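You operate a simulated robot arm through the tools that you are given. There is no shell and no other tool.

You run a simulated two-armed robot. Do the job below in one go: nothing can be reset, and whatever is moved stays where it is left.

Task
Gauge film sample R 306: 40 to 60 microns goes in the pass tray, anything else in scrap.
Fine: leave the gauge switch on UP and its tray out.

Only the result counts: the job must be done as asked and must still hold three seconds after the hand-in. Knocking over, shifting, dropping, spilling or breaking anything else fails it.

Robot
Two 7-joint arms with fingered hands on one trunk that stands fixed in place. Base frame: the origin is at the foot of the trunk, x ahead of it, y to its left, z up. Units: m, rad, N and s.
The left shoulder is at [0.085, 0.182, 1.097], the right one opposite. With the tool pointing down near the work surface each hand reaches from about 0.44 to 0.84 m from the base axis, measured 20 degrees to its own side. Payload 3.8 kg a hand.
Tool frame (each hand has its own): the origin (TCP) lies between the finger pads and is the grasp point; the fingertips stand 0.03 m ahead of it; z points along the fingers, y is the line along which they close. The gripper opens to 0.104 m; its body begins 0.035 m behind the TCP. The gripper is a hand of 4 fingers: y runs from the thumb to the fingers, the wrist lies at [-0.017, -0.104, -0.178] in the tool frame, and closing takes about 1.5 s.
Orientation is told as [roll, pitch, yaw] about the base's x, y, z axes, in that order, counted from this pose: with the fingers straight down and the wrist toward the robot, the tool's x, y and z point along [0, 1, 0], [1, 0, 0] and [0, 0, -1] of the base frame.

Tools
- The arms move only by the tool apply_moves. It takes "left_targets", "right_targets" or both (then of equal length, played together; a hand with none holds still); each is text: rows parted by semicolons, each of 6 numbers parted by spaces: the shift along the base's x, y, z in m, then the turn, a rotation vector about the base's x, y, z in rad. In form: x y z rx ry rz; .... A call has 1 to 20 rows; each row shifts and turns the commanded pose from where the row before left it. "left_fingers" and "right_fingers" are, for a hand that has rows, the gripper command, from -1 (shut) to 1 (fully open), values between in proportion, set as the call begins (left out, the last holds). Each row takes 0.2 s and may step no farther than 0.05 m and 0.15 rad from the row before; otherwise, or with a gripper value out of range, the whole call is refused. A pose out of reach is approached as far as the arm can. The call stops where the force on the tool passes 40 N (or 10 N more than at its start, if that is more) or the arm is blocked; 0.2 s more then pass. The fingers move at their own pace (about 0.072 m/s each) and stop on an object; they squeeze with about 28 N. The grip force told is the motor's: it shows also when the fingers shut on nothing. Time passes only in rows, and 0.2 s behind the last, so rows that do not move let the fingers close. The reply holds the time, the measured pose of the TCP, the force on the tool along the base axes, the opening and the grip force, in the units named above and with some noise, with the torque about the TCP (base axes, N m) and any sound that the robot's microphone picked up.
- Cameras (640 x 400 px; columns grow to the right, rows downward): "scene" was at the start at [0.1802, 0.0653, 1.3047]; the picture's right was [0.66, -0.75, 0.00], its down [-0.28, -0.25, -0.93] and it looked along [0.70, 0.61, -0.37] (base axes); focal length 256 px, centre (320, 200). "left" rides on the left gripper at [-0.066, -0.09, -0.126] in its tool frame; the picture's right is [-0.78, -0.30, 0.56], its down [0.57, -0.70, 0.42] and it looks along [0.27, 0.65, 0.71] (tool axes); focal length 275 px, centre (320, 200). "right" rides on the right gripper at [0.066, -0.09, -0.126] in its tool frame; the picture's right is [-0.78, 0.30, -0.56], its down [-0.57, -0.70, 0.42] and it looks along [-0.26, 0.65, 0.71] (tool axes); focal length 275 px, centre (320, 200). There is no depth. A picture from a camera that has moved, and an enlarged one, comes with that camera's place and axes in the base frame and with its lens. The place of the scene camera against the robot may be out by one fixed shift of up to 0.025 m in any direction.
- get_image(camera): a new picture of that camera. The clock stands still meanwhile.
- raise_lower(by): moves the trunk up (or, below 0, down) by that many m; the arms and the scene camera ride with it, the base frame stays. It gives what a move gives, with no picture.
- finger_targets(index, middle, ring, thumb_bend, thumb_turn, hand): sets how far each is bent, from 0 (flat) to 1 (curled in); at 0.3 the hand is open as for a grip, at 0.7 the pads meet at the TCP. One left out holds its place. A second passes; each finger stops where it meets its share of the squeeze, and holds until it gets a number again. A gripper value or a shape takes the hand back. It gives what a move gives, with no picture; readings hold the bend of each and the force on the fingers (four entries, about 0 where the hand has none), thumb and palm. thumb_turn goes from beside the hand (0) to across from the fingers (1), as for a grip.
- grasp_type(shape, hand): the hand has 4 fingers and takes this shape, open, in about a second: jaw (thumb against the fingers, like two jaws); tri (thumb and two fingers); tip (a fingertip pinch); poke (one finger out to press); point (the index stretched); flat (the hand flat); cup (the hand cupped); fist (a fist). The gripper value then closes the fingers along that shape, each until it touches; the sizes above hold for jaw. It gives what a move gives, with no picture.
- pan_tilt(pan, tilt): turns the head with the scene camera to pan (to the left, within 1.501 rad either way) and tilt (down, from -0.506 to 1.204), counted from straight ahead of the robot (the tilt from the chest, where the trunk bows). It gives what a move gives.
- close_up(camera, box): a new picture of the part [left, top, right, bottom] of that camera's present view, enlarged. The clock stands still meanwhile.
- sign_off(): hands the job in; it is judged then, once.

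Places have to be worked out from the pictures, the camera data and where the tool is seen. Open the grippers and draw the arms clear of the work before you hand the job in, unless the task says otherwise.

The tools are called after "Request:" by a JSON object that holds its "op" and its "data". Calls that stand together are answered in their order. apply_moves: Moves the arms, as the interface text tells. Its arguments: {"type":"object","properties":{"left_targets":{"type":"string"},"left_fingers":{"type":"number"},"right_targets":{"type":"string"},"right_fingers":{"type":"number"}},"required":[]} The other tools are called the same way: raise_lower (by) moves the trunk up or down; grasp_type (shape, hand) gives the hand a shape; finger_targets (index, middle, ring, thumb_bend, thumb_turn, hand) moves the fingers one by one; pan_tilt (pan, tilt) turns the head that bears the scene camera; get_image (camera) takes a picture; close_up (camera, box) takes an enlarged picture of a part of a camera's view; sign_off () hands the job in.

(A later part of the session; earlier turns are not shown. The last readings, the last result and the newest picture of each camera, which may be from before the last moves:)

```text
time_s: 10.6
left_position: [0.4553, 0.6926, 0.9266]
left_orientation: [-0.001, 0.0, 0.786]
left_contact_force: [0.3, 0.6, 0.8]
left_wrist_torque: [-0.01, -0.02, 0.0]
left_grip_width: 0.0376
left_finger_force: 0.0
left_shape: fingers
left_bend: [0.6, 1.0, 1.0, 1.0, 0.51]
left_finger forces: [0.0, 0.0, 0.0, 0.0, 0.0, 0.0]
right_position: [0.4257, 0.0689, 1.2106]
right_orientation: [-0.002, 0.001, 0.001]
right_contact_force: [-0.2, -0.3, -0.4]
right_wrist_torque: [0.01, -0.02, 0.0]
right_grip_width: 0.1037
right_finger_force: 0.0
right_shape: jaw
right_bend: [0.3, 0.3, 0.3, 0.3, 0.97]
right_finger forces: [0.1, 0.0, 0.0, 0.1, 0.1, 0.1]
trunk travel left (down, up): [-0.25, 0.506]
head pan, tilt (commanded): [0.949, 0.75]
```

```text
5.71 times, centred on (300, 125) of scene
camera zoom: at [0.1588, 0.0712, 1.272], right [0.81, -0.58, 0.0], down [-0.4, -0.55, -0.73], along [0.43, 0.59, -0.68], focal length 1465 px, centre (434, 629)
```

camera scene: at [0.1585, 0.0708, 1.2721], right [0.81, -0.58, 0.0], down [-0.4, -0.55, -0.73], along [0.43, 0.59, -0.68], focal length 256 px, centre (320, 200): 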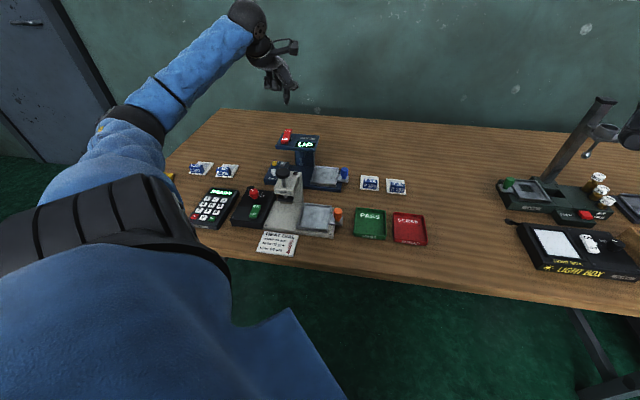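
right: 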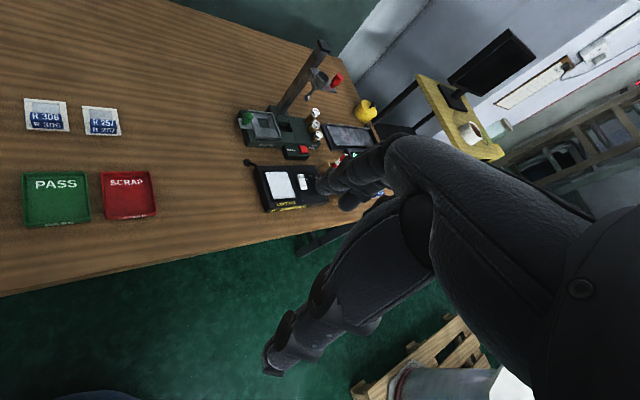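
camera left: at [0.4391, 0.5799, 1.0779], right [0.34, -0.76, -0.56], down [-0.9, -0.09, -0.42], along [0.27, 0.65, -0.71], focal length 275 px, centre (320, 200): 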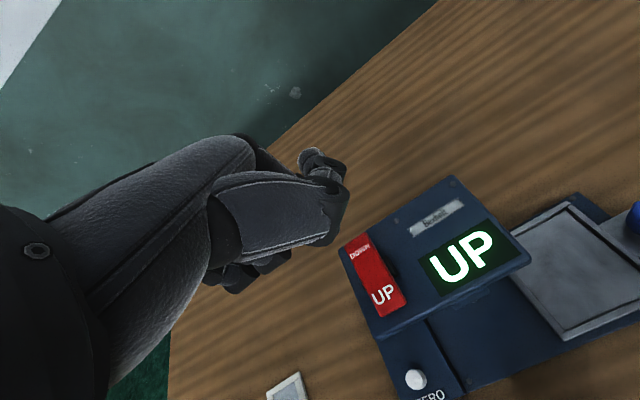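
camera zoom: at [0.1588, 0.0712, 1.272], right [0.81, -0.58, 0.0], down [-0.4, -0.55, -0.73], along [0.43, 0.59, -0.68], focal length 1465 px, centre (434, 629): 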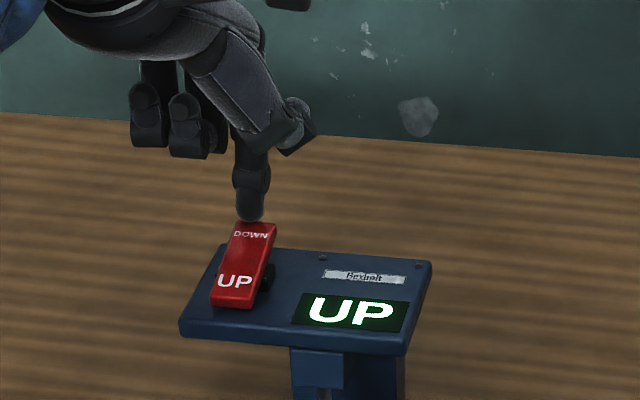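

The tip is right at the rocker's back edge, so I'll shift about 7 mm toward the robot and then press down in small steps.

Request:
{"op": "apply_moves", "data": {"left_targets": "-0.005 -0.005 0.004 0 0 0; 0 0 -0.008 0 0 0; 0 0 -0.005 0 0 0; 0 0 0 0 0 0"}}

Request:
{"op": "close_up", "data": {"camera": "scene", "box": [260, 90, 340, 160]}}

```text
time_s: 11.6
left_position: [0.4502, 0.686, 0.917]
left_orientation: [0.0, 0.0, 0.786]
left_contact_force: [0.5, 0.1, -0.5]
left_wrist_torque: [0.0, 0.02, -0.01]
left_grip_width: 0.0373
left_finger_force: 0.1
left_shape: fingers
left_bend: [0.6, 1.0, 1.0, 1.0, 0.51]
left_finger forces: [0.0, 0.0, 0.1, 0.0, 0.1, 0.0]
right_position: [0.4243, 0.0685, 1.2104]
right_orientation: [0.001, 0.0, -0.001]
right_contact_force: [0.2, -0.1, -0.1]
right_wrist_torque: [0.0, 0.0, 0.02]
right_grip_width: 0.1037
right_finger_force: 0.0
right_shape: jaw
right_bend: [0.3, 0.3, 0.3, 0.3, 0.97]
right_finger forces: [0.0, 0.1, 0.1, 0.1, 0.0, 0.1]
trunk travel left (down, up): [-0.25, 0.506]
head pan, tilt (commanded): [0.949, 0.75]
```

```text
5.71 times, centred on (300, 125) of scene
camera zoom: at [0.1588, 0.0712, 1.272], right [0.81, -0.58, 0.0], down [-0.4, -0.55, -0.73], along [0.43, 0.59, -0.68], focal length 1465 px, centre (434, 629)
```

zoom: 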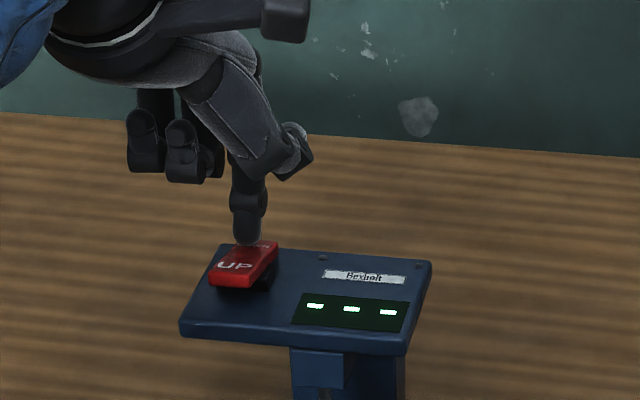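

Pressing DOWN worked: the rocker flipped and the display shows "– – –" since the tray is out. I'll flip it back to UP by lifting, shifting to the front end of the rocker, and pressing there.

Request:
{"op": "apply_moves", "data": {"left_targets": "0 0 0.03 0 0 0; -0.0235 -0.0235 0 0 0 0; 0 0 -0.018 0 0 0; 0 0 -0.007 0 0 0; 0 0 -0.005 0 0 0; 0 0 0 0 0 0"}}

Request:
{"op": "close_up", "data": {"camera": "scene", "box": [260, 90, 340, 160]}}

```text
time_s: 12.9
left_position: [0.4272, 0.6638, 0.9187]
left_orientation: [0.001, -0.002, 0.789]
left_contact_force: [-0.9, 0.4, 9.1]
left_wrist_torque: [0.07, -0.19, -0.04]
left_grip_width: 0.0375
left_finger_force: 4.2
left_shape: fingers
left_bend: [0.62, 1.0, 1.0, 1.0, 0.51]
left_finger forces: [8.5, 0.0, 0.0, 0.1, 0.0, 0.0]
right_position: [0.4239, 0.0675, 1.2102]
right_orientation: [-0.001, 0.0, -0.001]
right_contact_force: [0.2, -0.1, 0.4]
right_wrist_torque: [0.0, 0.03, 0.03]
right_grip_width: 0.1039
right_finger_force: 0.0
right_shape: jaw
right_bend: [0.3, 0.3, 0.3, 0.3, 0.97]
right_finger forces: [0.0, 0.0, 0.0, 0.0, 0.0, 0.0]
trunk travel left (down, up): [-0.25, 0.506]
head pan, tilt (commanded): [0.949, 0.75]
```

```text
5.71 times, centred on (300, 125) of scene
camera zoom: at [0.1581, 0.0705, 1.2722], right [0.81, -0.58, 0.0], down [-0.4, -0.55, -0.73], along [0.43, 0.6, -0.68], focal length 1465 px, centre (434, 629)
```

zoom: 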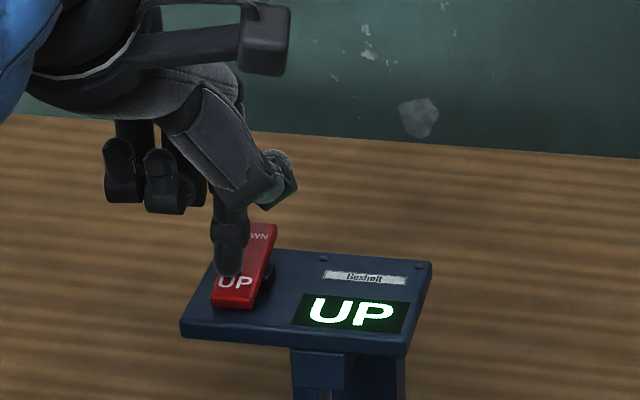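

The switch is back on UP. I'll lift clear, return to the jaw shape, and then carry the hand over to the tray knob while leaning it 30° to the right (rotation about the table's depth axis) so it stays clear of the gauge head.

Request:
{"op": "apply_moves", "data": {"left_targets": "0 0 0.05 0 0 0; 0 0 0.05 0 0 0; 0 0 0.02 0 0 0"}}

Request:
{"op": "grasp_type", "data": {"shape": "jaw", "hand": "left"}}

Request:
{"op": "apply_moves", "data": {"left_targets": "0.0234 -0.0231 0 0 0 0; 0.0234 -0.0231 0 0.0926 0.0926 0; 0.0234 -0.0231 0 0.0926 0.0926 0; 0.0234 -0.0231 0 0.0926 0.0926 0; 0.0234 -0.0231 0 0.0926 0.0926 0; 0.0234 -0.0231 0 0 0 0; 0 0 0 0 0 0", "left_fingers": 0.2}}

Request:
{"op": "get_image", "data": {"camera": "scene"}}

Request:
{"op": "get_image", "data": {"camera": "left"}}

```text
time_s: 13.8
left_position: [0.4269, 0.663, 1.0384]
left_orientation: [-0.001, 0.001, 0.788]
left_contact_force: [-0.2, 0.0, -0.2]
left_wrist_torque: [0.03, -0.02, 0.0]
left_grip_width: 0.0375
left_finger_force: 0.0
left_shape: fingers
left_bend: [0.6, 1.0, 1.0, 1.0, 0.51]
left_finger forces: [0.1, 0.0, 0.0, 0.1, 0.1, 0.0]
right_position: [0.4248, 0.0691, 1.2113]
right_orientation: [0.001, -0.001, -0.001]
right_contact_force: [0.0, 0.6, 1.2]
right_wrist_torque: [0.02, 0.0, 0.05]
right_grip_width: 0.1036
right_finger_force: 0.1
right_shape: jaw
right_bend: [0.3, 0.3, 0.3, 0.3, 0.97]
right_finger forces: [0.0, 0.0, 0.0, 0.2, 0.0, 0.0]
trunk travel left (down, up): [-0.25, 0.506]
head pan, tilt (commanded): [0.949, 0.75]
```

```text
time_s: 14.7
left_position: [0.4278, 0.6645, 1.0389]
left_orientation: [-0.001, -0.001, 0.785]
left_contact_force: [0.6, 0.1, -0.4]
left_wrist_torque: [0.0, -0.01, -0.01]
left_grip_width: 0.1033
left_finger_force: 0.0
left_shape: jaw
left_bend: [0.3, 0.3, 0.3, 0.3, 0.97]
left_finger forces: [0.0, 0.1, 0.0, 0.1, 0.0, 0.0]
right_position: [0.4247, 0.0684, 1.2105]
right_orientation: [0.0, 0.001, 0.0]
right_contact_force: [0.3, 0.3, 0.1]
right_wrist_torque: [0.05, -0.03, -0.01]
right_grip_width: 0.1033
right_finger_force: 0.2
right_shape: jaw
right_bend: [0.3, 0.3, 0.3, 0.3, 0.97]
right_finger forces: [0.0, 0.1, 0.0, 0.0, 0.0, 0.1]
trunk travel left (down, up): [-0.25, 0.506]
head pan, tilt (commanded): [0.949, 0.75]
```

```text
time_s: 16.2
left_position: [0.5673, 0.5255, 1.0388]
left_orientation: [0.524, -0.001, 0.787]
left_contact_force: [-0.5, -1.0, 0.3]
left_wrist_torque: [0.0, -0.02, -0.04]
left_grip_width: 0.0628
left_finger_force: 0.1
left_shape: jaw
left_bend: [0.73, 0.4, 0.37, 0.63, 0.99]
left_finger forces: [0.0, 0.0, 0.0, 0.0, 0.0, 0.1]
right_position: [0.4251, 0.0685, 1.2103]
right_orientation: [-0.001, -0.001, 0.0]
right_contact_force: [-0.2, 0.1, -0.7]
right_wrist_torque: [0.0, 0.01, 0.01]
right_grip_width: 0.1035
right_finger_force: 0.1
right_shape: jaw
right_bend: [0.3, 0.3, 0.3, 0.3, 0.97]
right_finger forces: [0.1, 0.0, 0.0, 0.0, 0.1, 0.1]
trunk travel left (down, up): [-0.25, 0.506]
head pan, tilt (commanded): [0.949, 0.75]
```

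```text
taken
camera scene: at [0.1587, 0.0714, 1.272], right [0.81, -0.58, 0.0], down [-0.4, -0.55, -0.73], along [0.43, 0.59, -0.68], focal length 256 px, centre (320, 200)
```

scene: 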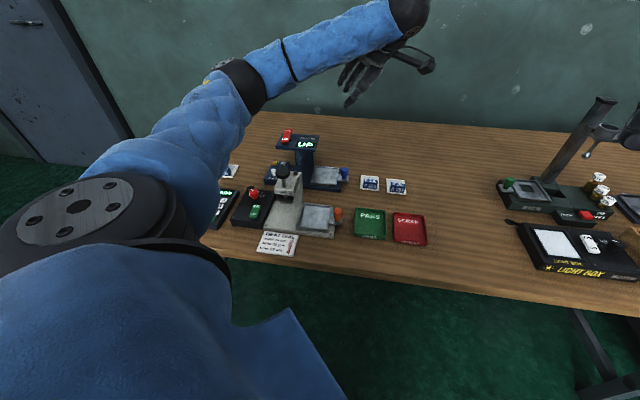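

```text
taken
camera left: at [0.5903, 0.3758, 1.1148], right [0.07, -0.49, -0.87], down [-1.0, 0.0, -0.08], along [0.04, 0.87, -0.49], focal length 275 px, centre (320, 200)
```

left: 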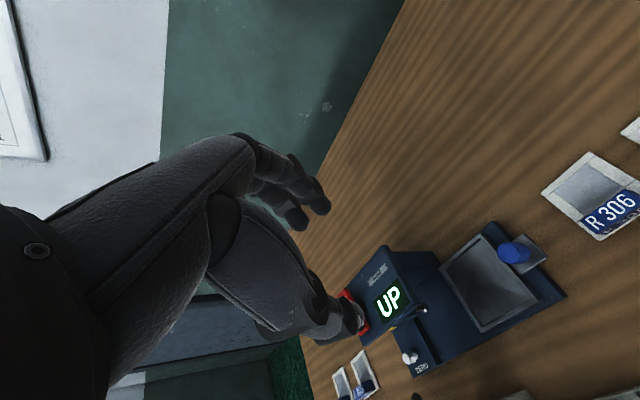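

The 30° lean is reachable. The index bend reads oddly (0.73), so I'll look closely at the hand before approaching the knob.

Request:
{"op": "close_up", "data": {"camera": "scene", "box": [320, 40, 450, 120]}}

Request:
{"op": "close_up", "data": {"camera": "left", "box": [200, 120, 400, 350]}}

Request:
{"op": "apply_moves", "data": {"left_targets": "0 0 0 0 0 0; 0 0 0 0 0 0; 0 0 0 0 0 0", "left_fingers": 0.2}}

```text
4.92 times, centred on (385, 80) of scene
camera zoom: at [0.1587, 0.0714, 1.272], right [0.81, -0.58, 0.0], down [-0.4, -0.55, -0.73], along [0.43, 0.59, -0.68], focal length 1262 px, centre (0, 791)
```

zoom: 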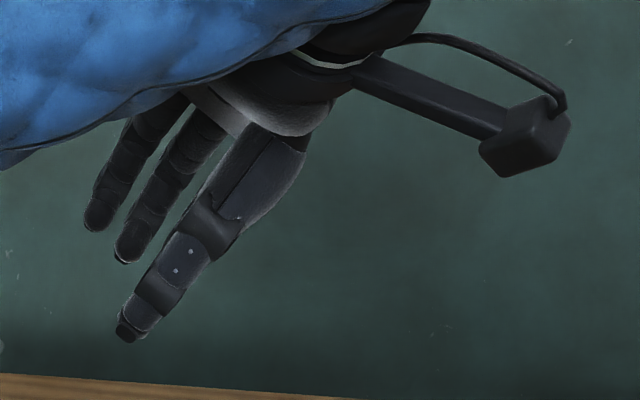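

```text
1.74 times, centred on (300, 235) of left
camera zoom: at [0.5903, 0.3758, 1.1148], right [0.07, -0.49, -0.87], down [-1.0, 0.0, -0.08], along [0.04, 0.87, -0.49], focal length 479 px, centre (355, 139)
```

zoom: 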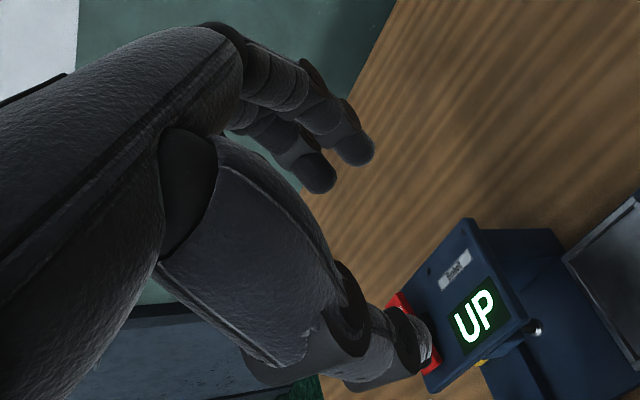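

```text
time_s: 17.1
left_position: [0.568, 0.5248, 1.0384]
left_orientation: [0.524, 0.0, 0.787]
left_contact_force: [0.0, -0.5, 0.6]
left_wrist_torque: [0.02, -0.01, 0.02]
left_grip_width: 0.0625
left_finger_force: 0.1
left_shape: jaw
left_bend: [0.73, 0.4, 0.37, 0.63, 0.99]
left_finger forces: [0.0, 0.0, 0.1, 0.0, 0.0, 0.1]
right_position: [0.425, 0.0679, 1.2102]
right_orientation: [0.0, 0.002, 0.001]
right_contact_force: [-0.4, -0.2, 0.8]
right_wrist_torque: [-0.01, 0.01, -0.04]
right_grip_width: 0.1036
right_finger_force: 0.1
right_shape: jaw
right_bend: [0.3, 0.3, 0.3, 0.3, 0.97]
right_finger forces: [0.1, 0.0, 0.0, 0.0, 0.0, 0.0]
trunk travel left (down, up): [-0.25, 0.506]
head pan, tilt (commanded): [0.949, 0.75]
```

The jaw bends look uneven after the individual finger commands. I'll reset the hand to jaw and then set all fingers evenly to see that it behaves.

Request:
{"op": "grasp_type", "data": {"shape": "jaw", "hand": "left"}}

Request:
{"op": "apply_moves", "data": {"left_targets": "0 0 0 0 0 0; 0 0 0 0 0 0; 0 0 0 0 0 0; 0 0 0 0 0 0; 0 0 0 0 0 0", "left_fingers": 0.2}}

Request:
{"op": "close_up", "data": {"camera": "left", "box": [200, 120, 400, 350]}}

```text
time_s: 17.9
left_position: [0.5681, 0.5254, 1.0389]
left_orientation: [0.523, 0.0, 0.786]
left_contact_force: [0.3, 0.4, 1.0]
left_wrist_torque: [0.0, -0.01, -0.02]
left_grip_width: 0.1037
left_finger_force: 0.2
left_shape: jaw
left_bend: [0.3, 0.3, 0.3, 0.3, 0.97]
left_finger forces: [0.1, 0.0, 0.0, 0.0, 0.1, 0.0]
right_position: [0.4254, 0.0682, 1.2098]
right_orientation: [0.0, 0.002, 0.0]
right_contact_force: [-0.1, -1.1, -0.1]
right_wrist_torque: [-0.01, -0.02, 0.01]
right_grip_width: 0.1037
right_finger_force: 0.1
right_shape: jaw
right_bend: [0.3, 0.3, 0.3, 0.3, 0.97]
right_finger forces: [0.1, 0.1, 0.0, 0.1, 0.0, 0.0]
trunk travel left (down, up): [-0.25, 0.506]
head pan, tilt (commanded): [0.949, 0.75]
```

```text
time_s: 19.1
left_position: [0.568, 0.5257, 1.0397]
left_orientation: [0.524, 0.002, 0.786]
left_contact_force: [0.3, 0.5, 0.7]
left_wrist_torque: [0.03, -0.02, 0.0]
left_grip_width: 0.0629
left_finger_force: 0.0
left_shape: jaw
left_bend: [0.73, 0.4, 0.37, 0.63, 0.99]
left_finger forces: [0.0, 0.1, 0.0, 0.0, 0.1, 0.0]
right_position: [0.4247, 0.0688, 1.2093]
right_orientation: [0.0, 0.0, -0.001]
right_contact_force: [0.4, 0.4, -0.2]
right_wrist_torque: [0.01, -0.03, 0.0]
right_grip_width: 0.1035
right_finger_force: 0.2
right_shape: jaw
right_bend: [0.3, 0.3, 0.3, 0.3, 0.97]
right_finger forces: [0.0, 0.0, 0.0, 0.0, 0.1, 0.1]
trunk travel left (down, up): [-0.25, 0.506]
head pan, tilt (commanded): [0.949, 0.75]
```

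```text
1.74 times, centred on (300, 235) of left
camera zoom: at [0.5903, 0.3756, 1.1145], right [0.07, -0.49, -0.87], down [-1.0, 0.0, -0.08], along [0.04, 0.87, -0.49], focal length 479 px, centre (355, 139)
```

zoom: 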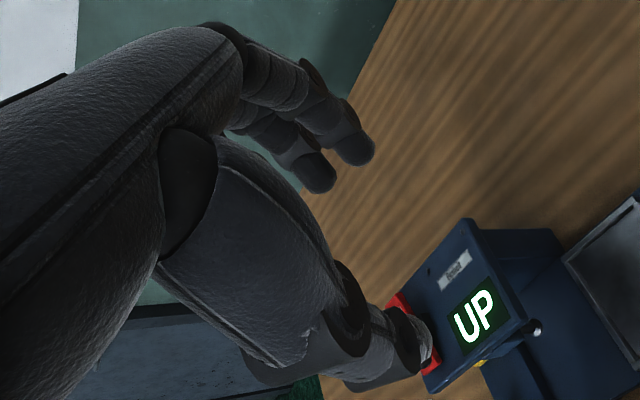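

The jaw closing pattern is repeatable, so it's just how this hand closes. I'll descend above the knob to TCP z≈0.86 and check alignment.

Request:
{"op": "apply_moves", "data": {"left_targets": "0 0 -0.045 0 0 0; 0 0 -0.045 0 0 0; 0 0 -0.045 0 0 0; 0 0 -0.04 0 0 0; 0 0 0 0 0 0"}}

Request:
{"op": "close_up", "data": {"camera": "scene", "box": [280, 110, 420, 210]}}

Request:
{"op": "get_image", "data": {"camera": "left"}}

```text
time_s: 20.4
left_position: [0.5679, 0.5244, 0.8621]
left_orientation: [0.523, -0.001, 0.787]
left_contact_force: [0.3, -0.5, 0.5]
left_wrist_torque: [-0.03, 0.01, 0.01]
left_grip_width: 0.0628
left_finger_force: 0.1
left_shape: jaw
left_bend: [0.73, 0.4, 0.37, 0.63, 0.99]
left_finger forces: [0.0, 0.0, 0.1, 0.0, 0.0, 0.0]
right_position: [0.4249, 0.0684, 1.2111]
right_orientation: [0.001, -0.001, 0.0]
right_contact_force: [-0.1, -1.4, 0.7]
right_wrist_torque: [0.02, 0.03, -0.01]
right_grip_width: 0.1035
right_finger_force: 0.2
right_shape: jaw
right_bend: [0.3, 0.3, 0.3, 0.3, 0.97]
right_finger forces: [0.0, 0.0, 0.1, 0.0, 0.0, 0.0]
trunk travel left (down, up): [-0.25, 0.506]
head pan, tilt (commanded): [0.949, 0.75]
```

```text
4.00 times, centred on (350, 160) of scene
camera zoom: at [0.1587, 0.0712, 1.272], right [0.81, -0.58, 0.0], down [-0.4, -0.55, -0.73], along [0.43, 0.59, -0.68], focal length 1025 px, centre (200, 360)
```

zoom: 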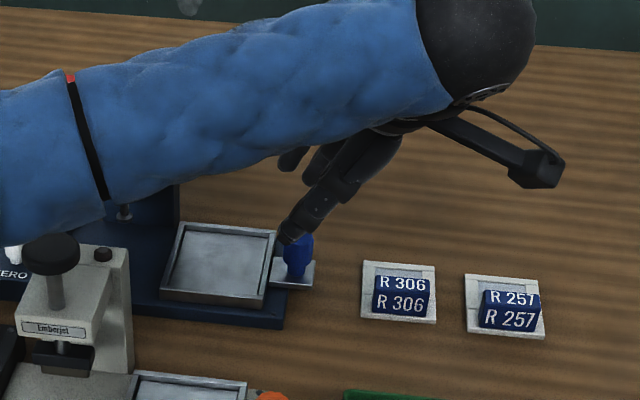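

```text
taken
camera left: at [0.5894, 0.3755, 0.937], right [0.07, -0.49, -0.87], down [-1.0, 0.0, -0.08], along [0.04, 0.87, -0.48], focal length 275 px, centre (320, 200)
```

left: 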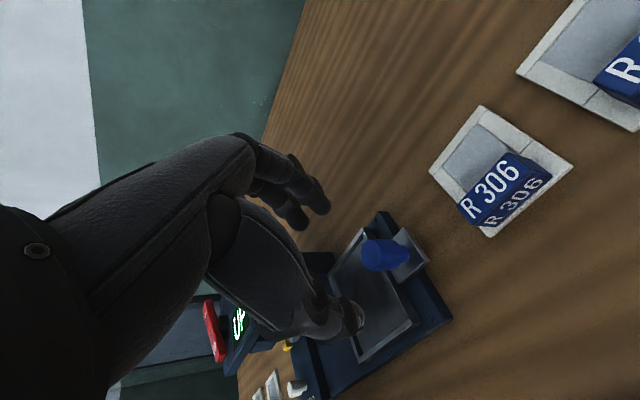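

The arm's forearm now passes across the scene view; I need to be sure it stays above the sealer's lever and the gauge head. Taking the full scene view.

Request:
{"op": "get_image", "data": {"camera": "scene"}}

Request:
{"op": "get_image", "data": {"camera": "right"}}

```text
taken
camera scene: at [0.1587, 0.0712, 1.272], right [0.81, -0.58, 0.0], down [-0.4, -0.55, -0.73], along [0.43, 0.59, -0.68], focal length 256 px, centre (320, 200)
```

scene: 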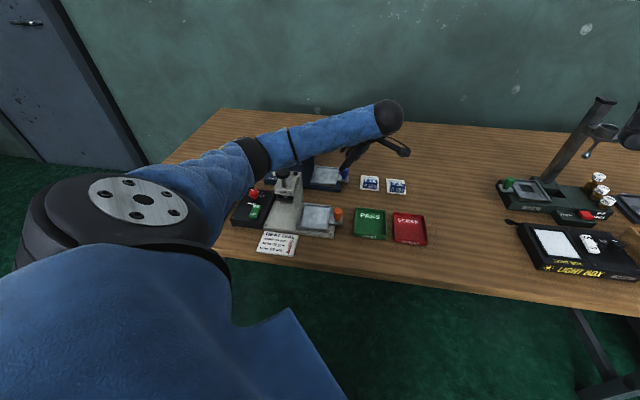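

```text
taken
camera right: at [0.3357, 0.1327, 1.3358], right [0.3, -0.78, 0.56], down [-0.7, -0.57, -0.42], along [0.65, -0.26, -0.71], focal length 275 px, centre (320, 200)
```

right: 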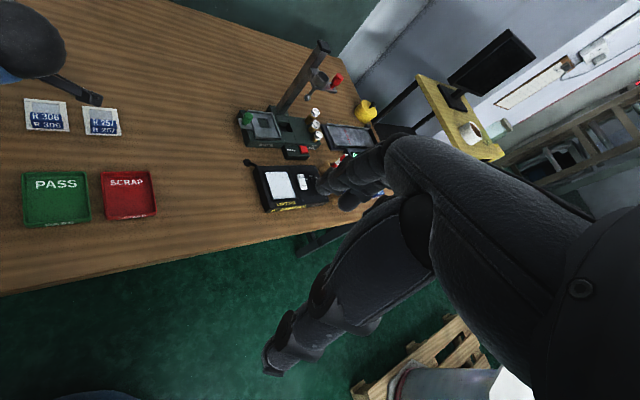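

The forearm is near the sealer's lever knob (top ≈0.90 at a≈−0.11, b≈0.60), so lowering further from here is risky. I'll raise the trunk 0.15 m so the elbow and forearm stay high, then lower only the hand.

Request:
{"op": "raise_lower", "data": {"by": 0.15}}

Request:
{"op": "apply_moves", "data": {"left_targets": "0 0 -0.045 0 0 0; 0 0 -0.045 0 0 0; 0 0 -0.03 0 0 0; 0 0 -0.03 0 0 0; 0 0 0 0 0 0"}}

Request:
{"op": "get_image", "data": {"camera": "scene"}}

Request:
{"op": "get_image", "data": {"camera": "left"}}

```text
time_s: 22.1
left_position: [0.5677, 0.5266, 1.0104]
left_orientation: [0.524, 0.002, 0.788]
left_contact_force: [0.3, -1.1, -0.1]
left_wrist_torque: [-0.01, 0.01, -0.03]
left_grip_width: 0.0628
left_finger_force: 0.1
left_shape: jaw
left_bend: [0.73, 0.4, 0.37, 0.63, 0.99]
left_finger forces: [0.1, 0.0, 0.0, 0.1, 0.0, 0.0]
right_position: [0.4258, 0.0691, 1.3581]
right_orientation: [-0.001, 0.001, -0.001]
right_contact_force: [1.0, 1.0, -0.8]
right_wrist_torque: [0.03, -0.01, 0.0]
right_grip_width: 0.1033
right_finger_force: 0.1
right_shape: jaw
right_bend: [0.3, 0.3, 0.3, 0.3, 0.97]
right_finger forces: [0.0, 0.0, 0.1, 0.1, 0.0, 0.0]
trunk travel left (down, up): [-0.4, 0.356]
head pan, tilt (commanded): [0.949, 0.75]
```

```text
time_s: 23.3
left_position: [0.5681, 0.5256, 0.8642]
left_orientation: [0.525, 0.001, 0.787]
left_contact_force: [-0.6, 0.1, 0.2]
left_wrist_torque: [-0.01, 0.01, -0.01]
left_grip_width: 0.063
left_finger_force: 0.1
left_shape: jaw
left_bend: [0.73, 0.4, 0.37, 0.63, 0.99]
left_finger forces: [0.0, 0.0, 0.0, 0.0, 0.0, 0.1]
right_position: [0.4243, 0.0684, 1.3601]
right_orientation: [-0.001, -0.001, 0.0]
right_contact_force: [0.0, 0.3, 0.0]
right_wrist_torque: [0.03, -0.01, -0.02]
right_grip_width: 0.1037
right_finger_force: 0.0
right_shape: jaw
right_bend: [0.3, 0.3, 0.3, 0.3, 0.97]
right_finger forces: [0.0, 0.1, 0.1, 0.0, 0.0, 0.0]
trunk travel left (down, up): [-0.4, 0.356]
head pan, tilt (commanded): [0.949, 0.75]
```

```text
taken
camera scene: at [0.1054, 0.0712, 1.4244], right [0.81, -0.58, 0.0], down [-0.4, -0.55, -0.73], along [0.43, 0.59, -0.68], focal length 256 px, centre (320, 200)
```

scene: 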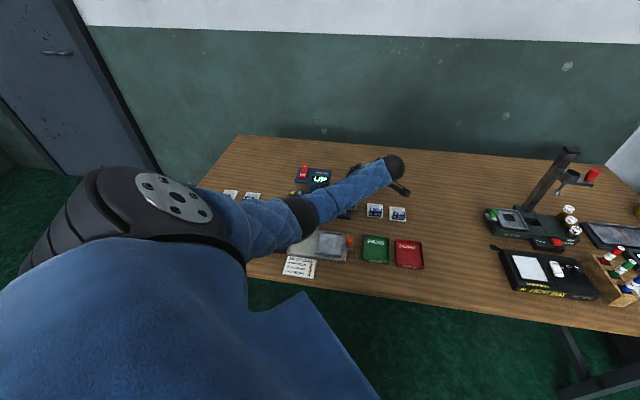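

```text
taken
camera left: at [0.5903, 0.3766, 0.9386], right [0.07, -0.49, -0.87], down [-1.0, 0.0, -0.08], along [0.04, 0.87, -0.48], focal length 275 px, centre (320, 200)
```

left: 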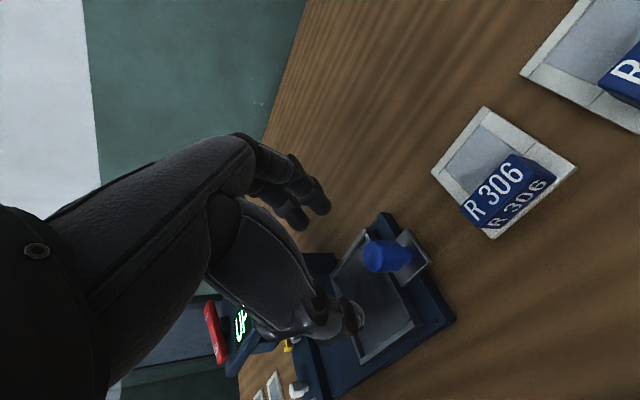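

Elbow and forearm are now well behind and above the sealer. The knob's predicted pixel matches the image, so its position (a≈0.027, b≈0.773, top 0.806) is good; I'll descend so the pads straddle it.

Request:
{"op": "apply_moves", "data": {"left_targets": "0.004 -0.0045 -0.02 0 0 0; 0 0 -0.02 0 0 0; 0 0 -0.013 0 0 0; 0 0 0 0 0 0"}}

Request:
{"op": "get_image", "data": {"camera": "left"}}

Request:
{"op": "close_up", "data": {"camera": "scene", "box": [290, 150, 420, 240]}}

```text
time_s: 24.3
left_position: [0.5701, 0.5207, 0.8101]
left_orientation: [0.524, -0.002, 0.786]
left_contact_force: [-0.1, -0.1, -0.1]
left_wrist_torque: [-0.01, 0.02, 0.04]
left_grip_width: 0.0628
left_finger_force: 0.0
left_shape: jaw
left_bend: [0.73, 0.4, 0.37, 0.63, 0.99]
left_finger forces: [0.1, 0.1, 0.0, 0.1, 0.1, 0.0]
right_position: [0.4241, 0.0688, 1.3607]
right_orientation: [0.001, 0.0, 0.0]
right_contact_force: [-0.2, 0.8, -0.1]
right_wrist_torque: [0.02, -0.01, -0.02]
right_grip_width: 0.1036
right_finger_force: 0.2
right_shape: jaw
right_bend: [0.3, 0.3, 0.3, 0.3, 0.97]
right_finger forces: [0.1, 0.0, 0.1, 0.0, 0.0, 0.0]
trunk travel left (down, up): [-0.4, 0.356]
head pan, tilt (commanded): [0.949, 0.75]
```

```text
taken
camera left: at [0.5927, 0.3717, 0.8854], right [0.07, -0.49, -0.87], down [-1.0, 0.0, -0.08], along [0.04, 0.87, -0.49], focal length 275 px, centre (320, 200)
```

left: 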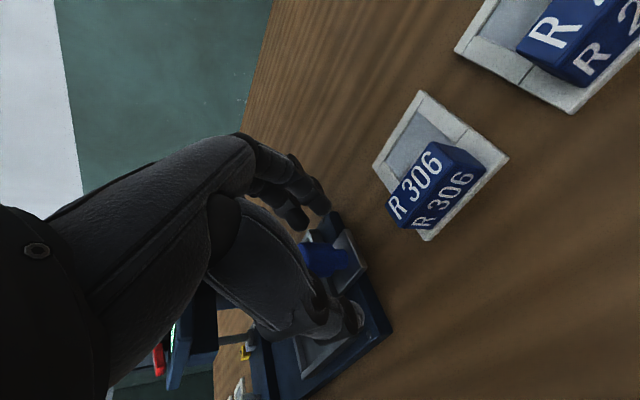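

```text
4.44 times, centred on (355, 195) of scene
camera zoom: at [0.1055, 0.0713, 1.4243], right [0.81, -0.58, 0.0], down [-0.4, -0.55, -0.73], along [0.43, 0.59, -0.68], focal length 1139 px, centre (164, 222)
```

zoom: 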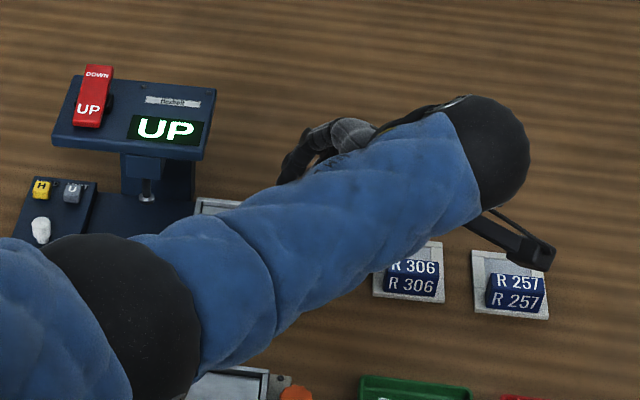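

The knob appears between fingers and thumb. Zooming to verify before closing.

Request:
{"op": "close_up", "data": {"camera": "left", "box": [230, 150, 400, 370]}}

```text
1.82 times, centred on (315, 260) of left
camera zoom: at [0.5927, 0.3717, 0.8854], right [0.07, -0.49, -0.87], down [-1.0, 0.0, -0.08], along [0.04, 0.87, -0.49], focal length 500 px, centre (329, 91)
```

zoom: 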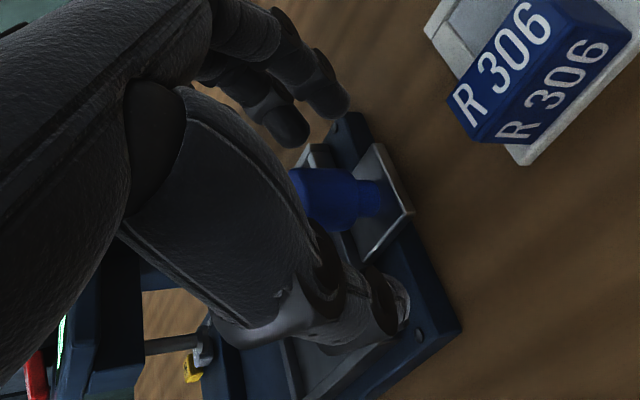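

Both sides clear. I'll close partway first, then check forces.

Request:
{"op": "apply_moves", "data": {"left_targets": "0 0 0 0 0 0; 0 0 0 0 0 0; 0 0 0 0 0 0; 0 0 0 0 0 0", "left_fingers": -0.35}}

Request:
{"op": "close_up", "data": {"camera": "left", "box": [230, 150, 400, 370]}}

```text
time_s: 25.3
left_position: [0.5709, 0.5208, 0.8097]
left_orientation: [0.523, 0.001, 0.785]
left_contact_force: [0.9, 0.2, 0.3]
left_wrist_torque: [-0.02, -0.01, -0.04]
left_grip_width: 0.0342
left_finger_force: 0.0
left_shape: jaw
left_bend: [0.74, 0.52, 0.5, 0.73, 1.0]
left_finger forces: [0.0, 0.0, 0.1, 0.0, 0.1, 0.1]
right_position: [0.4253, 0.0683, 1.3602]
right_orientation: [0.001, 0.0, 0.001]
right_contact_force: [-0.5, 1.3, 0.4]
right_wrist_torque: [0.02, -0.04, 0.01]
right_grip_width: 0.1031
right_finger_force: 0.1
right_shape: jaw
right_bend: [0.3, 0.3, 0.3, 0.3, 0.97]
right_finger forces: [0.0, 0.0, 0.1, 0.0, 0.0, 0.0]
trunk travel left (down, up): [-0.4, 0.356]
head pan, tilt (commanded): [0.949, 0.75]
```

```text
1.82 times, centred on (315, 260) of left
camera zoom: at [0.5927, 0.3718, 0.8855], right [0.07, -0.49, -0.87], down [-1.0, 0.0, -0.08], along [0.04, 0.87, -0.49], focal length 500 px, centre (329, 91)
```

zoom: 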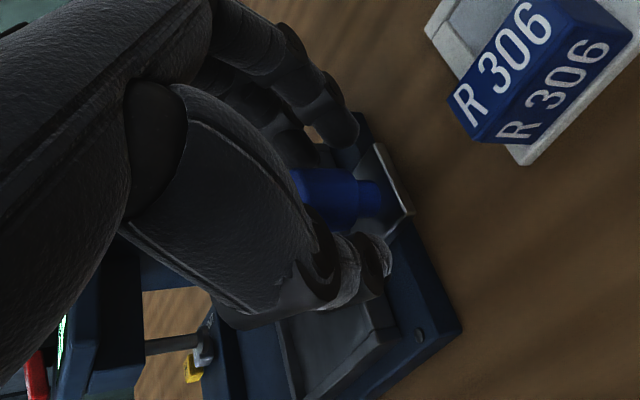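

Opening is 34 mm with the knob centred between finger and thumb and no contact force. Closing fully now.

Request:
{"op": "apply_moves", "data": {"left_targets": "0 0 0 0 0 0; 0 0 0 0 0 0; 0 0 0 0 0 0; 0 0 0 0 0 0", "left_fingers": -1}}

Request:
{"op": "close_up", "data": {"camera": "left", "box": [230, 150, 400, 370]}}

```text
time_s: 26.3
left_position: [0.5706, 0.522, 0.8112]
left_orientation: [0.525, 0.001, 0.784]
left_contact_force: [-3.1, -2.1, -0.6]
left_wrist_torque: [0.05, -0.18, 0.06]
left_grip_width: 0.0141
left_finger_force: 28.8
left_shape: jaw
left_bend: [0.71, 0.66, 0.7, 0.74, 1.0]
left_finger forces: [15.1, 7.3, 0.1, 0.0, 24.4, 0.1]
right_position: [0.4252, 0.0675, 1.3609]
right_orientation: [0.0, 0.001, 0.0]
right_contact_force: [0.6, -0.2, 0.1]
right_wrist_torque: [0.0, -0.02, -0.01]
right_grip_width: 0.1037
right_finger_force: 0.1
right_shape: jaw
right_bend: [0.3, 0.3, 0.3, 0.3, 0.97]
right_finger forces: [0.0, 0.0, 0.0, 0.0, 0.0, 0.0]
trunk travel left (down, up): [-0.4, 0.356]
head pan, tilt (commanded): [0.949, 0.75]
```

```text
1.82 times, centred on (315, 260) of left
camera zoom: at [0.5924, 0.3715, 0.8857], right [0.07, -0.49, -0.87], down [-1.0, 0.0, -0.08], along [0.04, 0.87, -0.49], focal length 500 px, centre (329, 91)
```

zoom: 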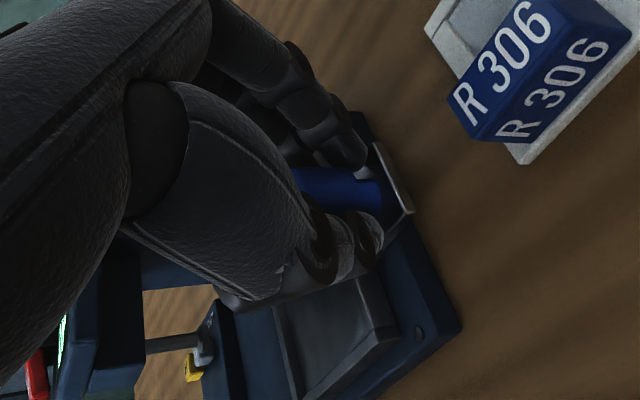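

The knob is firmly gripped. I'll slide the tray inward (−u) in small steps, watching the force.

Request:
{"op": "apply_moves", "data": {"left_targets": "-0.0071 0.0071 0 0 0 0; -0.0071 0.0071 0 0 0 0; -0.0071 0.0071 0 0 0 0; 0 0 0 0 0 0"}}

Request:
{"op": "get_image", "data": {"camera": "left"}}

Request:
{"op": "close_up", "data": {"camera": "scene", "box": [290, 150, 420, 240]}}

```text
time_s: 27.3
left_position: [0.5494, 0.5419, 0.8101]
left_orientation: [0.524, -0.001, 0.787]
left_contact_force: [-4.6, -4.5, 1.7]
left_wrist_torque: [0.0, -0.11, 0.14]
left_grip_width: 0.014
left_finger_force: 27.6
left_shape: jaw
left_bend: [0.71, 0.66, 0.7, 0.74, 1.0]
left_finger forces: [14.9, 7.3, 0.0, 0.0, 27.5, 0.0]
right_position: [0.4243, 0.068, 1.3595]
right_orientation: [-0.001, -0.002, -0.002]
right_contact_force: [-0.3, -0.7, 0.2]
right_wrist_torque: [0.0, 0.0, -0.01]
right_grip_width: 0.1034
right_finger_force: 0.0
right_shape: jaw
right_bend: [0.3, 0.3, 0.3, 0.3, 0.97]
right_finger forces: [0.1, 0.0, 0.0, 0.0, 0.0, 0.1]
trunk travel left (down, up): [-0.4, 0.356]
head pan, tilt (commanded): [0.949, 0.75]
```

```text
taken
camera left: at [0.5715, 0.3928, 0.8855], right [0.07, -0.49, -0.87], down [-1.0, 0.0, -0.08], along [0.04, 0.87, -0.48], focal length 275 px, centre (320, 200)
```

left: 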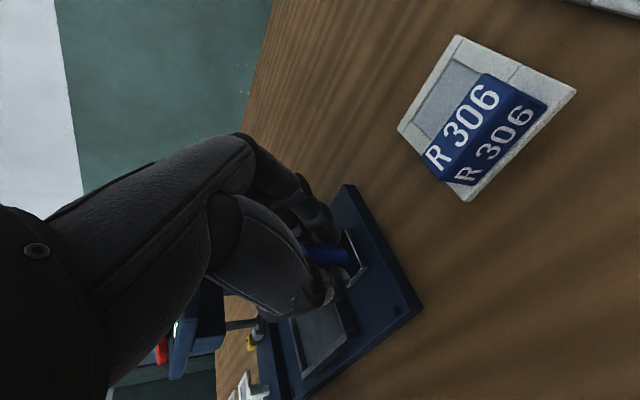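

```text
4.44 times, centred on (355, 195) of scene
camera zoom: at [0.1051, 0.0704, 1.4244], right [0.81, -0.58, 0.0], down [-0.4, -0.55, -0.73], along [0.43, 0.6, -0.68], focal length 1139 px, centre (164, 222)
```

zoom: 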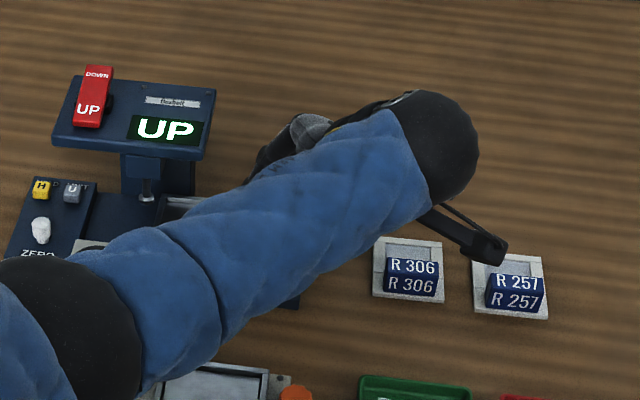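

The tray follows with almost no drag and the gauge base hasn't moved. Continuing inward.

Request:
{"op": "apply_moves", "data": {"left_targets": "-0.0071 0.0071 0 0 0 0; -0.0071 0.0071 0 0 0 0; -0.0071 0.0071 0 0 0 0; 0 0 0 0 0 0"}}

Request:
{"op": "close_up", "data": {"camera": "scene", "box": [290, 150, 420, 240]}}

Request:
{"op": "get_image", "data": {"camera": "left"}}

```text
time_s: 28.3
left_position: [0.5278, 0.5642, 0.8089]
left_orientation: [0.526, 0.0, 0.788]
left_contact_force: [-3.9, -4.9, 1.7]
left_wrist_torque: [0.04, -0.11, 0.1]
left_grip_width: 0.0142
left_finger_force: 27.4
left_shape: jaw
left_bend: [0.71, 0.66, 0.7, 0.74, 1.0]
left_finger forces: [15.3, 7.3, 0.0, 0.1, 27.0, 0.0]
right_position: [0.4245, 0.0681, 1.3597]
right_orientation: [-0.002, 0.002, -0.002]
right_contact_force: [0.3, 0.1, -0.3]
right_wrist_torque: [0.02, -0.01, 0.0]
right_grip_width: 0.1033
right_finger_force: 0.0
right_shape: jaw
right_bend: [0.3, 0.3, 0.3, 0.3, 0.97]
right_finger forces: [0.1, 0.0, 0.1, 0.0, 0.0, 0.0]
trunk travel left (down, up): [-0.4, 0.356]
head pan, tilt (commanded): [0.949, 0.75]
```

```text
4.44 times, centred on (355, 195) of scene
camera zoom: at [0.105, 0.0705, 1.4244], right [0.81, -0.58, 0.0], down [-0.4, -0.55, -0.73], along [0.43, 0.6, -0.68], focal length 1139 px, centre (164, 222)
```

zoom: 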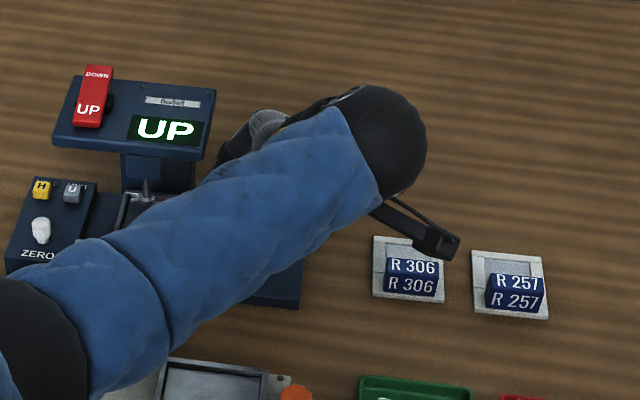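

```text
taken
camera left: at [0.5497, 0.4146, 0.8854], right [0.07, -0.49, -0.87], down [-1.0, 0.0, -0.08], along [0.04, 0.87, -0.48], focal length 275 px, centre (320, 200)
```

left: 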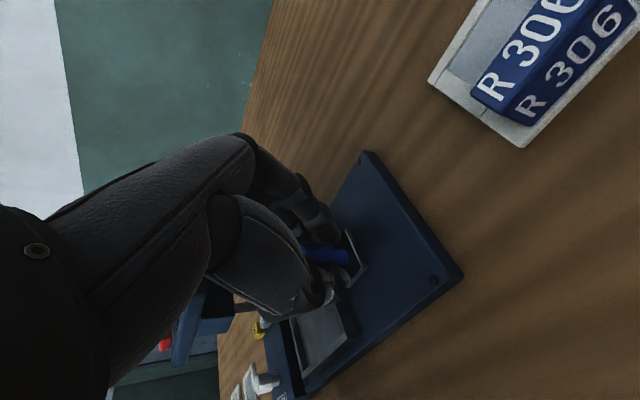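

Travel is about 60 mm so far, no stop yet; the foot should be centred near 75 mm. Continuing in 5 mm steps.

Request:
{"op": "apply_moves", "data": {"left_targets": "-0.0036 0.0036 0 0 0 0; -0.0036 0.0036 0 0 0 0; 0 0 0 0 0 0"}}

Request:
{"op": "apply_moves", "data": {"left_targets": "-0.0022 0.0022 0 0 0 0; -0.0022 0.0022 0 0 0 0; 0 0 0 0 0 0"}}

Request:
{"op": "close_up", "data": {"camera": "scene", "box": [290, 150, 420, 240]}}

```text
time_s: 29.1
left_position: [0.5208, 0.5711, 0.8104]
left_orientation: [0.525, -0.002, 0.787]
left_contact_force: [-5.4, -4.5, 3.4]
left_wrist_torque: [0.08, -0.08, 0.16]
left_grip_width: 0.0142
left_finger_force: 27.7
left_shape: jaw
left_bend: [0.71, 0.66, 0.7, 0.74, 1.0]
left_finger forces: [15.3, 7.2, 0.0, 0.0, 28.4, 0.0]
right_position: [0.4249, 0.0673, 1.361]
right_orientation: [-0.001, 0.001, 0.001]
right_contact_force: [-0.4, 0.2, -0.6]
right_wrist_torque: [0.01, -0.03, -0.01]
right_grip_width: 0.1036
right_finger_force: 0.1
right_shape: jaw
right_bend: [0.3, 0.3, 0.3, 0.3, 0.97]
right_finger forces: [0.0, 0.0, 0.0, 0.0, 0.0, 0.0]
trunk travel left (down, up): [-0.4, 0.356]
head pan, tilt (commanded): [0.949, 0.75]
```

```text
time_s: 29.9
left_position: [0.5169, 0.5747, 0.81]
left_orientation: [0.525, -0.002, 0.784]
left_contact_force: [-2.6, -7.1, 6.9]
left_wrist_torque: [-0.01, -0.13, 0.13]
left_grip_width: 0.0141
left_finger_force: 27.5
left_shape: jaw
left_bend: [0.71, 0.66, 0.7, 0.74, 1.0]
left_finger forces: [16.0, 7.0, 0.1, 0.1, 29.3, 0.0]
right_position: [0.4236, 0.0665, 1.3605]
right_orientation: [0.002, 0.0, 0.0]
right_contact_force: [0.1, -0.3, 0.4]
right_wrist_torque: [-0.03, 0.0, -0.02]
right_grip_width: 0.1034
right_finger_force: 0.0
right_shape: jaw
right_bend: [0.3, 0.3, 0.3, 0.3, 0.97]
right_finger forces: [0.0, 0.1, 0.0, 0.0, 0.1, 0.0]
trunk travel left (down, up): [-0.4, 0.356]
head pan, tilt (commanded): [0.949, 0.75]
```

```text
4.44 times, centred on (355, 195) of scene
camera zoom: at [0.1047, 0.0696, 1.4245], right [0.81, -0.58, 0.0], down [-0.4, -0.55, -0.73], along [0.43, 0.6, -0.68], focal length 1139 px, centre (164, 222)
```

zoom: 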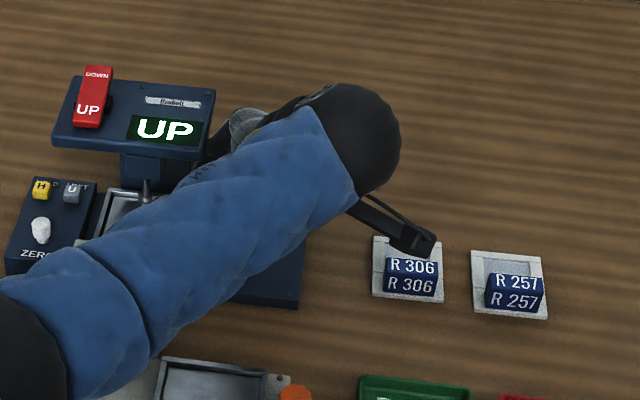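

Resistance rose to a few newtons at 75 mm — the tray looks fully in against its stop. I'll open the fingers and withdraw up along the tool axis.

Request:
{"op": "apply_moves", "data": {"left_targets": "0 0 0 0 0 0; 0 0 0 0 0 0; 0 0 0 0 0 0; 0 0 0 0 0 0", "left_fingers": 0.1}}

Request:
{"op": "apply_moves", "data": {"left_targets": "0.0141 -0.0141 0.0346 0 0 0; 0.0141 -0.0141 0.0346 0 0 0; 0 0 0.045 0 0 0; 0 0 0.045 0 0 0; 0 0 0.02 0 0 0; 0 0 0 0 0 0"}}

Request:
{"op": "get_image", "data": {"camera": "scene"}}

Request:
{"op": "get_image", "data": {"camera": "left"}}

```text
time_s: 30.9
left_position: [0.5161, 0.5764, 0.8078]
left_orientation: [0.525, 0.0, 0.784]
left_contact_force: [-0.5, -3.3, -0.9]
left_wrist_torque: [0.01, 0.01, 0.0]
left_grip_width: 0.057
left_finger_force: 0.1
left_shape: jaw
left_bend: [0.73, 0.43, 0.42, 0.66, 0.99]
left_finger forces: [0.1, 0.0, 3.5, 0.0, 0.0, 0.0]
right_position: [0.4249, 0.0683, 1.3595]
right_orientation: [0.001, 0.001, 0.0]
right_contact_force: [0.6, -0.9, 1.1]
right_wrist_torque: [-0.01, 0.02, 0.02]
right_grip_width: 0.1039
right_finger_force: 0.1
right_shape: jaw
right_bend: [0.3, 0.3, 0.3, 0.3, 0.97]
right_finger forces: [0.0, 0.1, 0.1, 0.0, 0.1, 0.0]
trunk travel left (down, up): [-0.4, 0.356]
head pan, tilt (commanded): [0.949, 0.75]
```

```text
time_s: 32.3
left_position: [0.5456, 0.5477, 0.9916]
left_orientation: [0.526, 0.001, 0.786]
left_contact_force: [0.2, 0.4, -0.1]
left_wrist_torque: [0.0, 0.06, 0.0]
left_grip_width: 0.0569
left_finger_force: 0.0
left_shape: jaw
left_bend: [0.73, 0.42, 0.39, 0.66, 0.99]
left_finger forces: [0.0, 0.1, 0.0, 0.0, 0.0, 0.0]
right_position: [0.4251, 0.0682, 1.36]
right_orientation: [-0.001, -0.001, 0.002]
right_contact_force: [-0.2, 0.1, -0.2]
right_wrist_torque: [0.01, 0.01, 0.0]
right_grip_width: 0.1038
right_finger_force: 0.1
right_shape: jaw
right_bend: [0.3, 0.3, 0.3, 0.3, 0.97]
right_finger forces: [0.1, 0.0, 0.0, 0.0, 0.1, 0.0]
trunk travel left (down, up): [-0.4, 0.356]
head pan, tilt (commanded): [0.949, 0.75]
```

```text
taken
camera scene: at [0.1058, 0.0711, 1.4243], right [0.81, -0.58, 0.0], down [-0.4, -0.55, -0.73], along [0.43, 0.59, -0.68], focal length 256 px, centre (320, 200)
```

scene: 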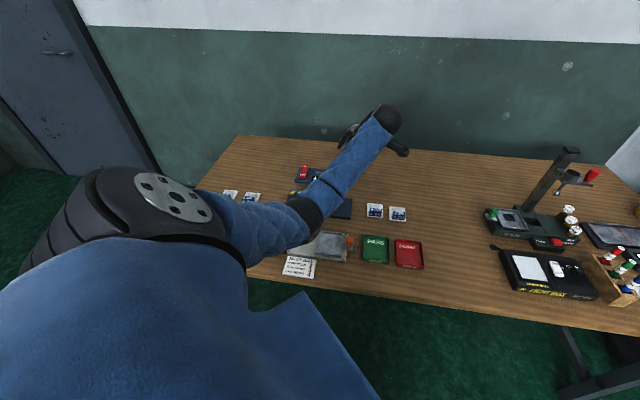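

```text
taken
camera left: at [0.5672, 0.3983, 1.0661], right [0.07, -0.49, -0.87], down [-1.0, 0.0, -0.08], along [0.04, 0.87, -0.49], focal length 275 px, centre (320, 200)
```

left: 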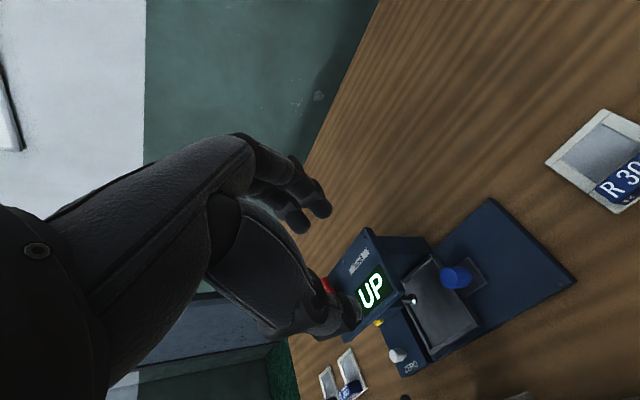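

The tray is in and the display still shows UP. I'll form the index-poke again, un-tilt the hand, and go above the rocker's DOWN end.

Request:
{"op": "finger_targets", "data": {"hand": "left", "index": 0.6, "middle": 1.0, "ring": 1.0, "thumb_bend": 1.0, "thumb_turn": 0.5}}

Request:
{"op": "apply_moves", "data": {"left_targets": "-0.0239 0.0346 0.01 -0.0926 -0.0926 0; -0.0239 0.0346 0.01 -0.0926 -0.0926 0; -0.0239 0.0346 0 -0.0926 -0.0926 0; -0.0239 0.0346 0 -0.0926 -0.0926 0; 0 0 -0.03 0 0 0; 0 0 0 0 0 0"}}

Request:
{"op": "close_up", "data": {"camera": "scene", "box": [270, 130, 370, 210]}}

Request:
{"op": "get_image", "data": {"camera": "left"}}

```text
time_s: 33.3
left_position: [0.5449, 0.5475, 0.9901]
left_orientation: [0.526, 0.0, 0.785]
left_contact_force: [0.4, -0.4, -0.1]
left_wrist_torque: [0.05, -0.02, 0.02]
left_grip_width: 0.0372
left_finger_force: 0.0
left_shape: fingers
left_bend: [0.6, 1.0, 1.0, 1.0, 0.51]
left_finger forces: [0.0, 0.0, 0.1, 0.1, 0.0, 0.1]
right_position: [0.4256, 0.0675, 1.3599]
right_orientation: [-0.001, 0.0, 0.0]
right_contact_force: [-0.5, -0.4, -0.1]
right_wrist_torque: [-0.01, 0.01, 0.02]
right_grip_width: 0.1037
right_finger_force: 0.0
right_shape: jaw
right_bend: [0.3, 0.3, 0.3, 0.3, 0.97]
right_finger forces: [0.0, 0.0, 0.0, 0.0, 0.1, 0.0]
trunk travel left (down, up): [-0.4, 0.356]
head pan, tilt (commanded): [0.949, 0.75]
```

```text
time_s: 34.7
left_position: [0.4487, 0.686, 0.9784]
left_orientation: [-0.001, 0.0, 0.786]
left_contact_force: [-0.2, 0.2, 0.4]
left_wrist_torque: [0.03, -0.01, -0.01]
left_grip_width: 0.0373
left_finger_force: 0.1
left_shape: fingers
left_bend: [0.6, 1.0, 1.0, 1.0, 0.51]
left_finger forces: [0.0, 0.0, 0.0, 0.0, 0.1, 0.1]
right_position: [0.4242, 0.0682, 1.3611]
right_orientation: [0.0, 0.001, 0.0]
right_contact_force: [0.3, -0.7, -0.6]
right_wrist_torque: [-0.04, -0.01, -0.04]
right_grip_width: 0.1036
right_finger_force: 0.1
right_shape: jaw
right_bend: [0.3, 0.3, 0.3, 0.3, 0.97]
right_finger forces: [0.0, 0.0, 0.1, 0.0, 0.0, 0.1]
trunk travel left (down, up): [-0.4, 0.356]
head pan, tilt (commanded): [0.949, 0.75]
```

```text
5.00 times, centred on (320, 170) of scene
camera zoom: at [0.1052, 0.0715, 1.4243], right [0.81, -0.58, 0.0], down [-0.4, -0.56, -0.73], along [0.43, 0.59, -0.68], focal length 1282 px, centre (320, 350)
```

zoom: 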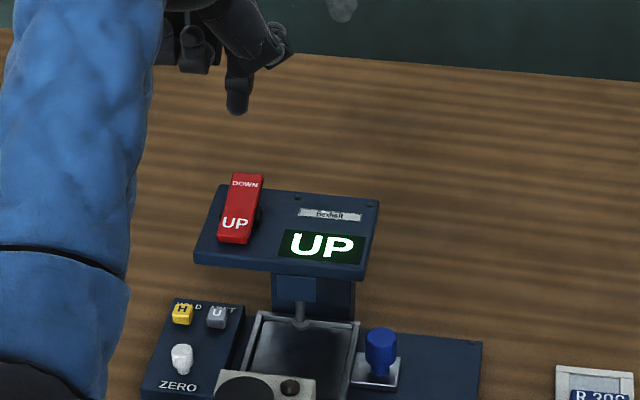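

```text
taken
camera left: at [0.4331, 0.5754, 1.1048], right [0.34, -0.76, -0.56], down [-0.9, -0.09, -0.43], along [0.27, 0.65, -0.71], focal length 275 px, centre (320, 200)
```

left: 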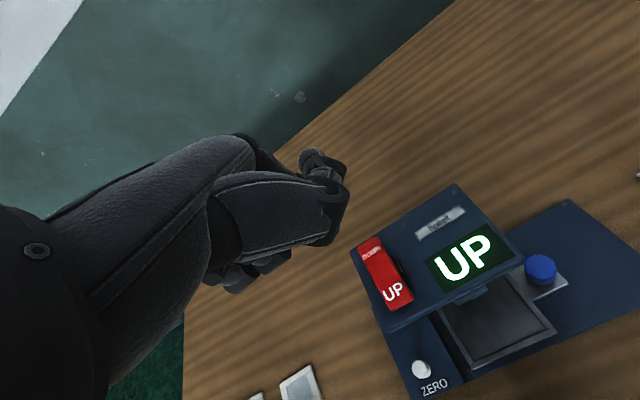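

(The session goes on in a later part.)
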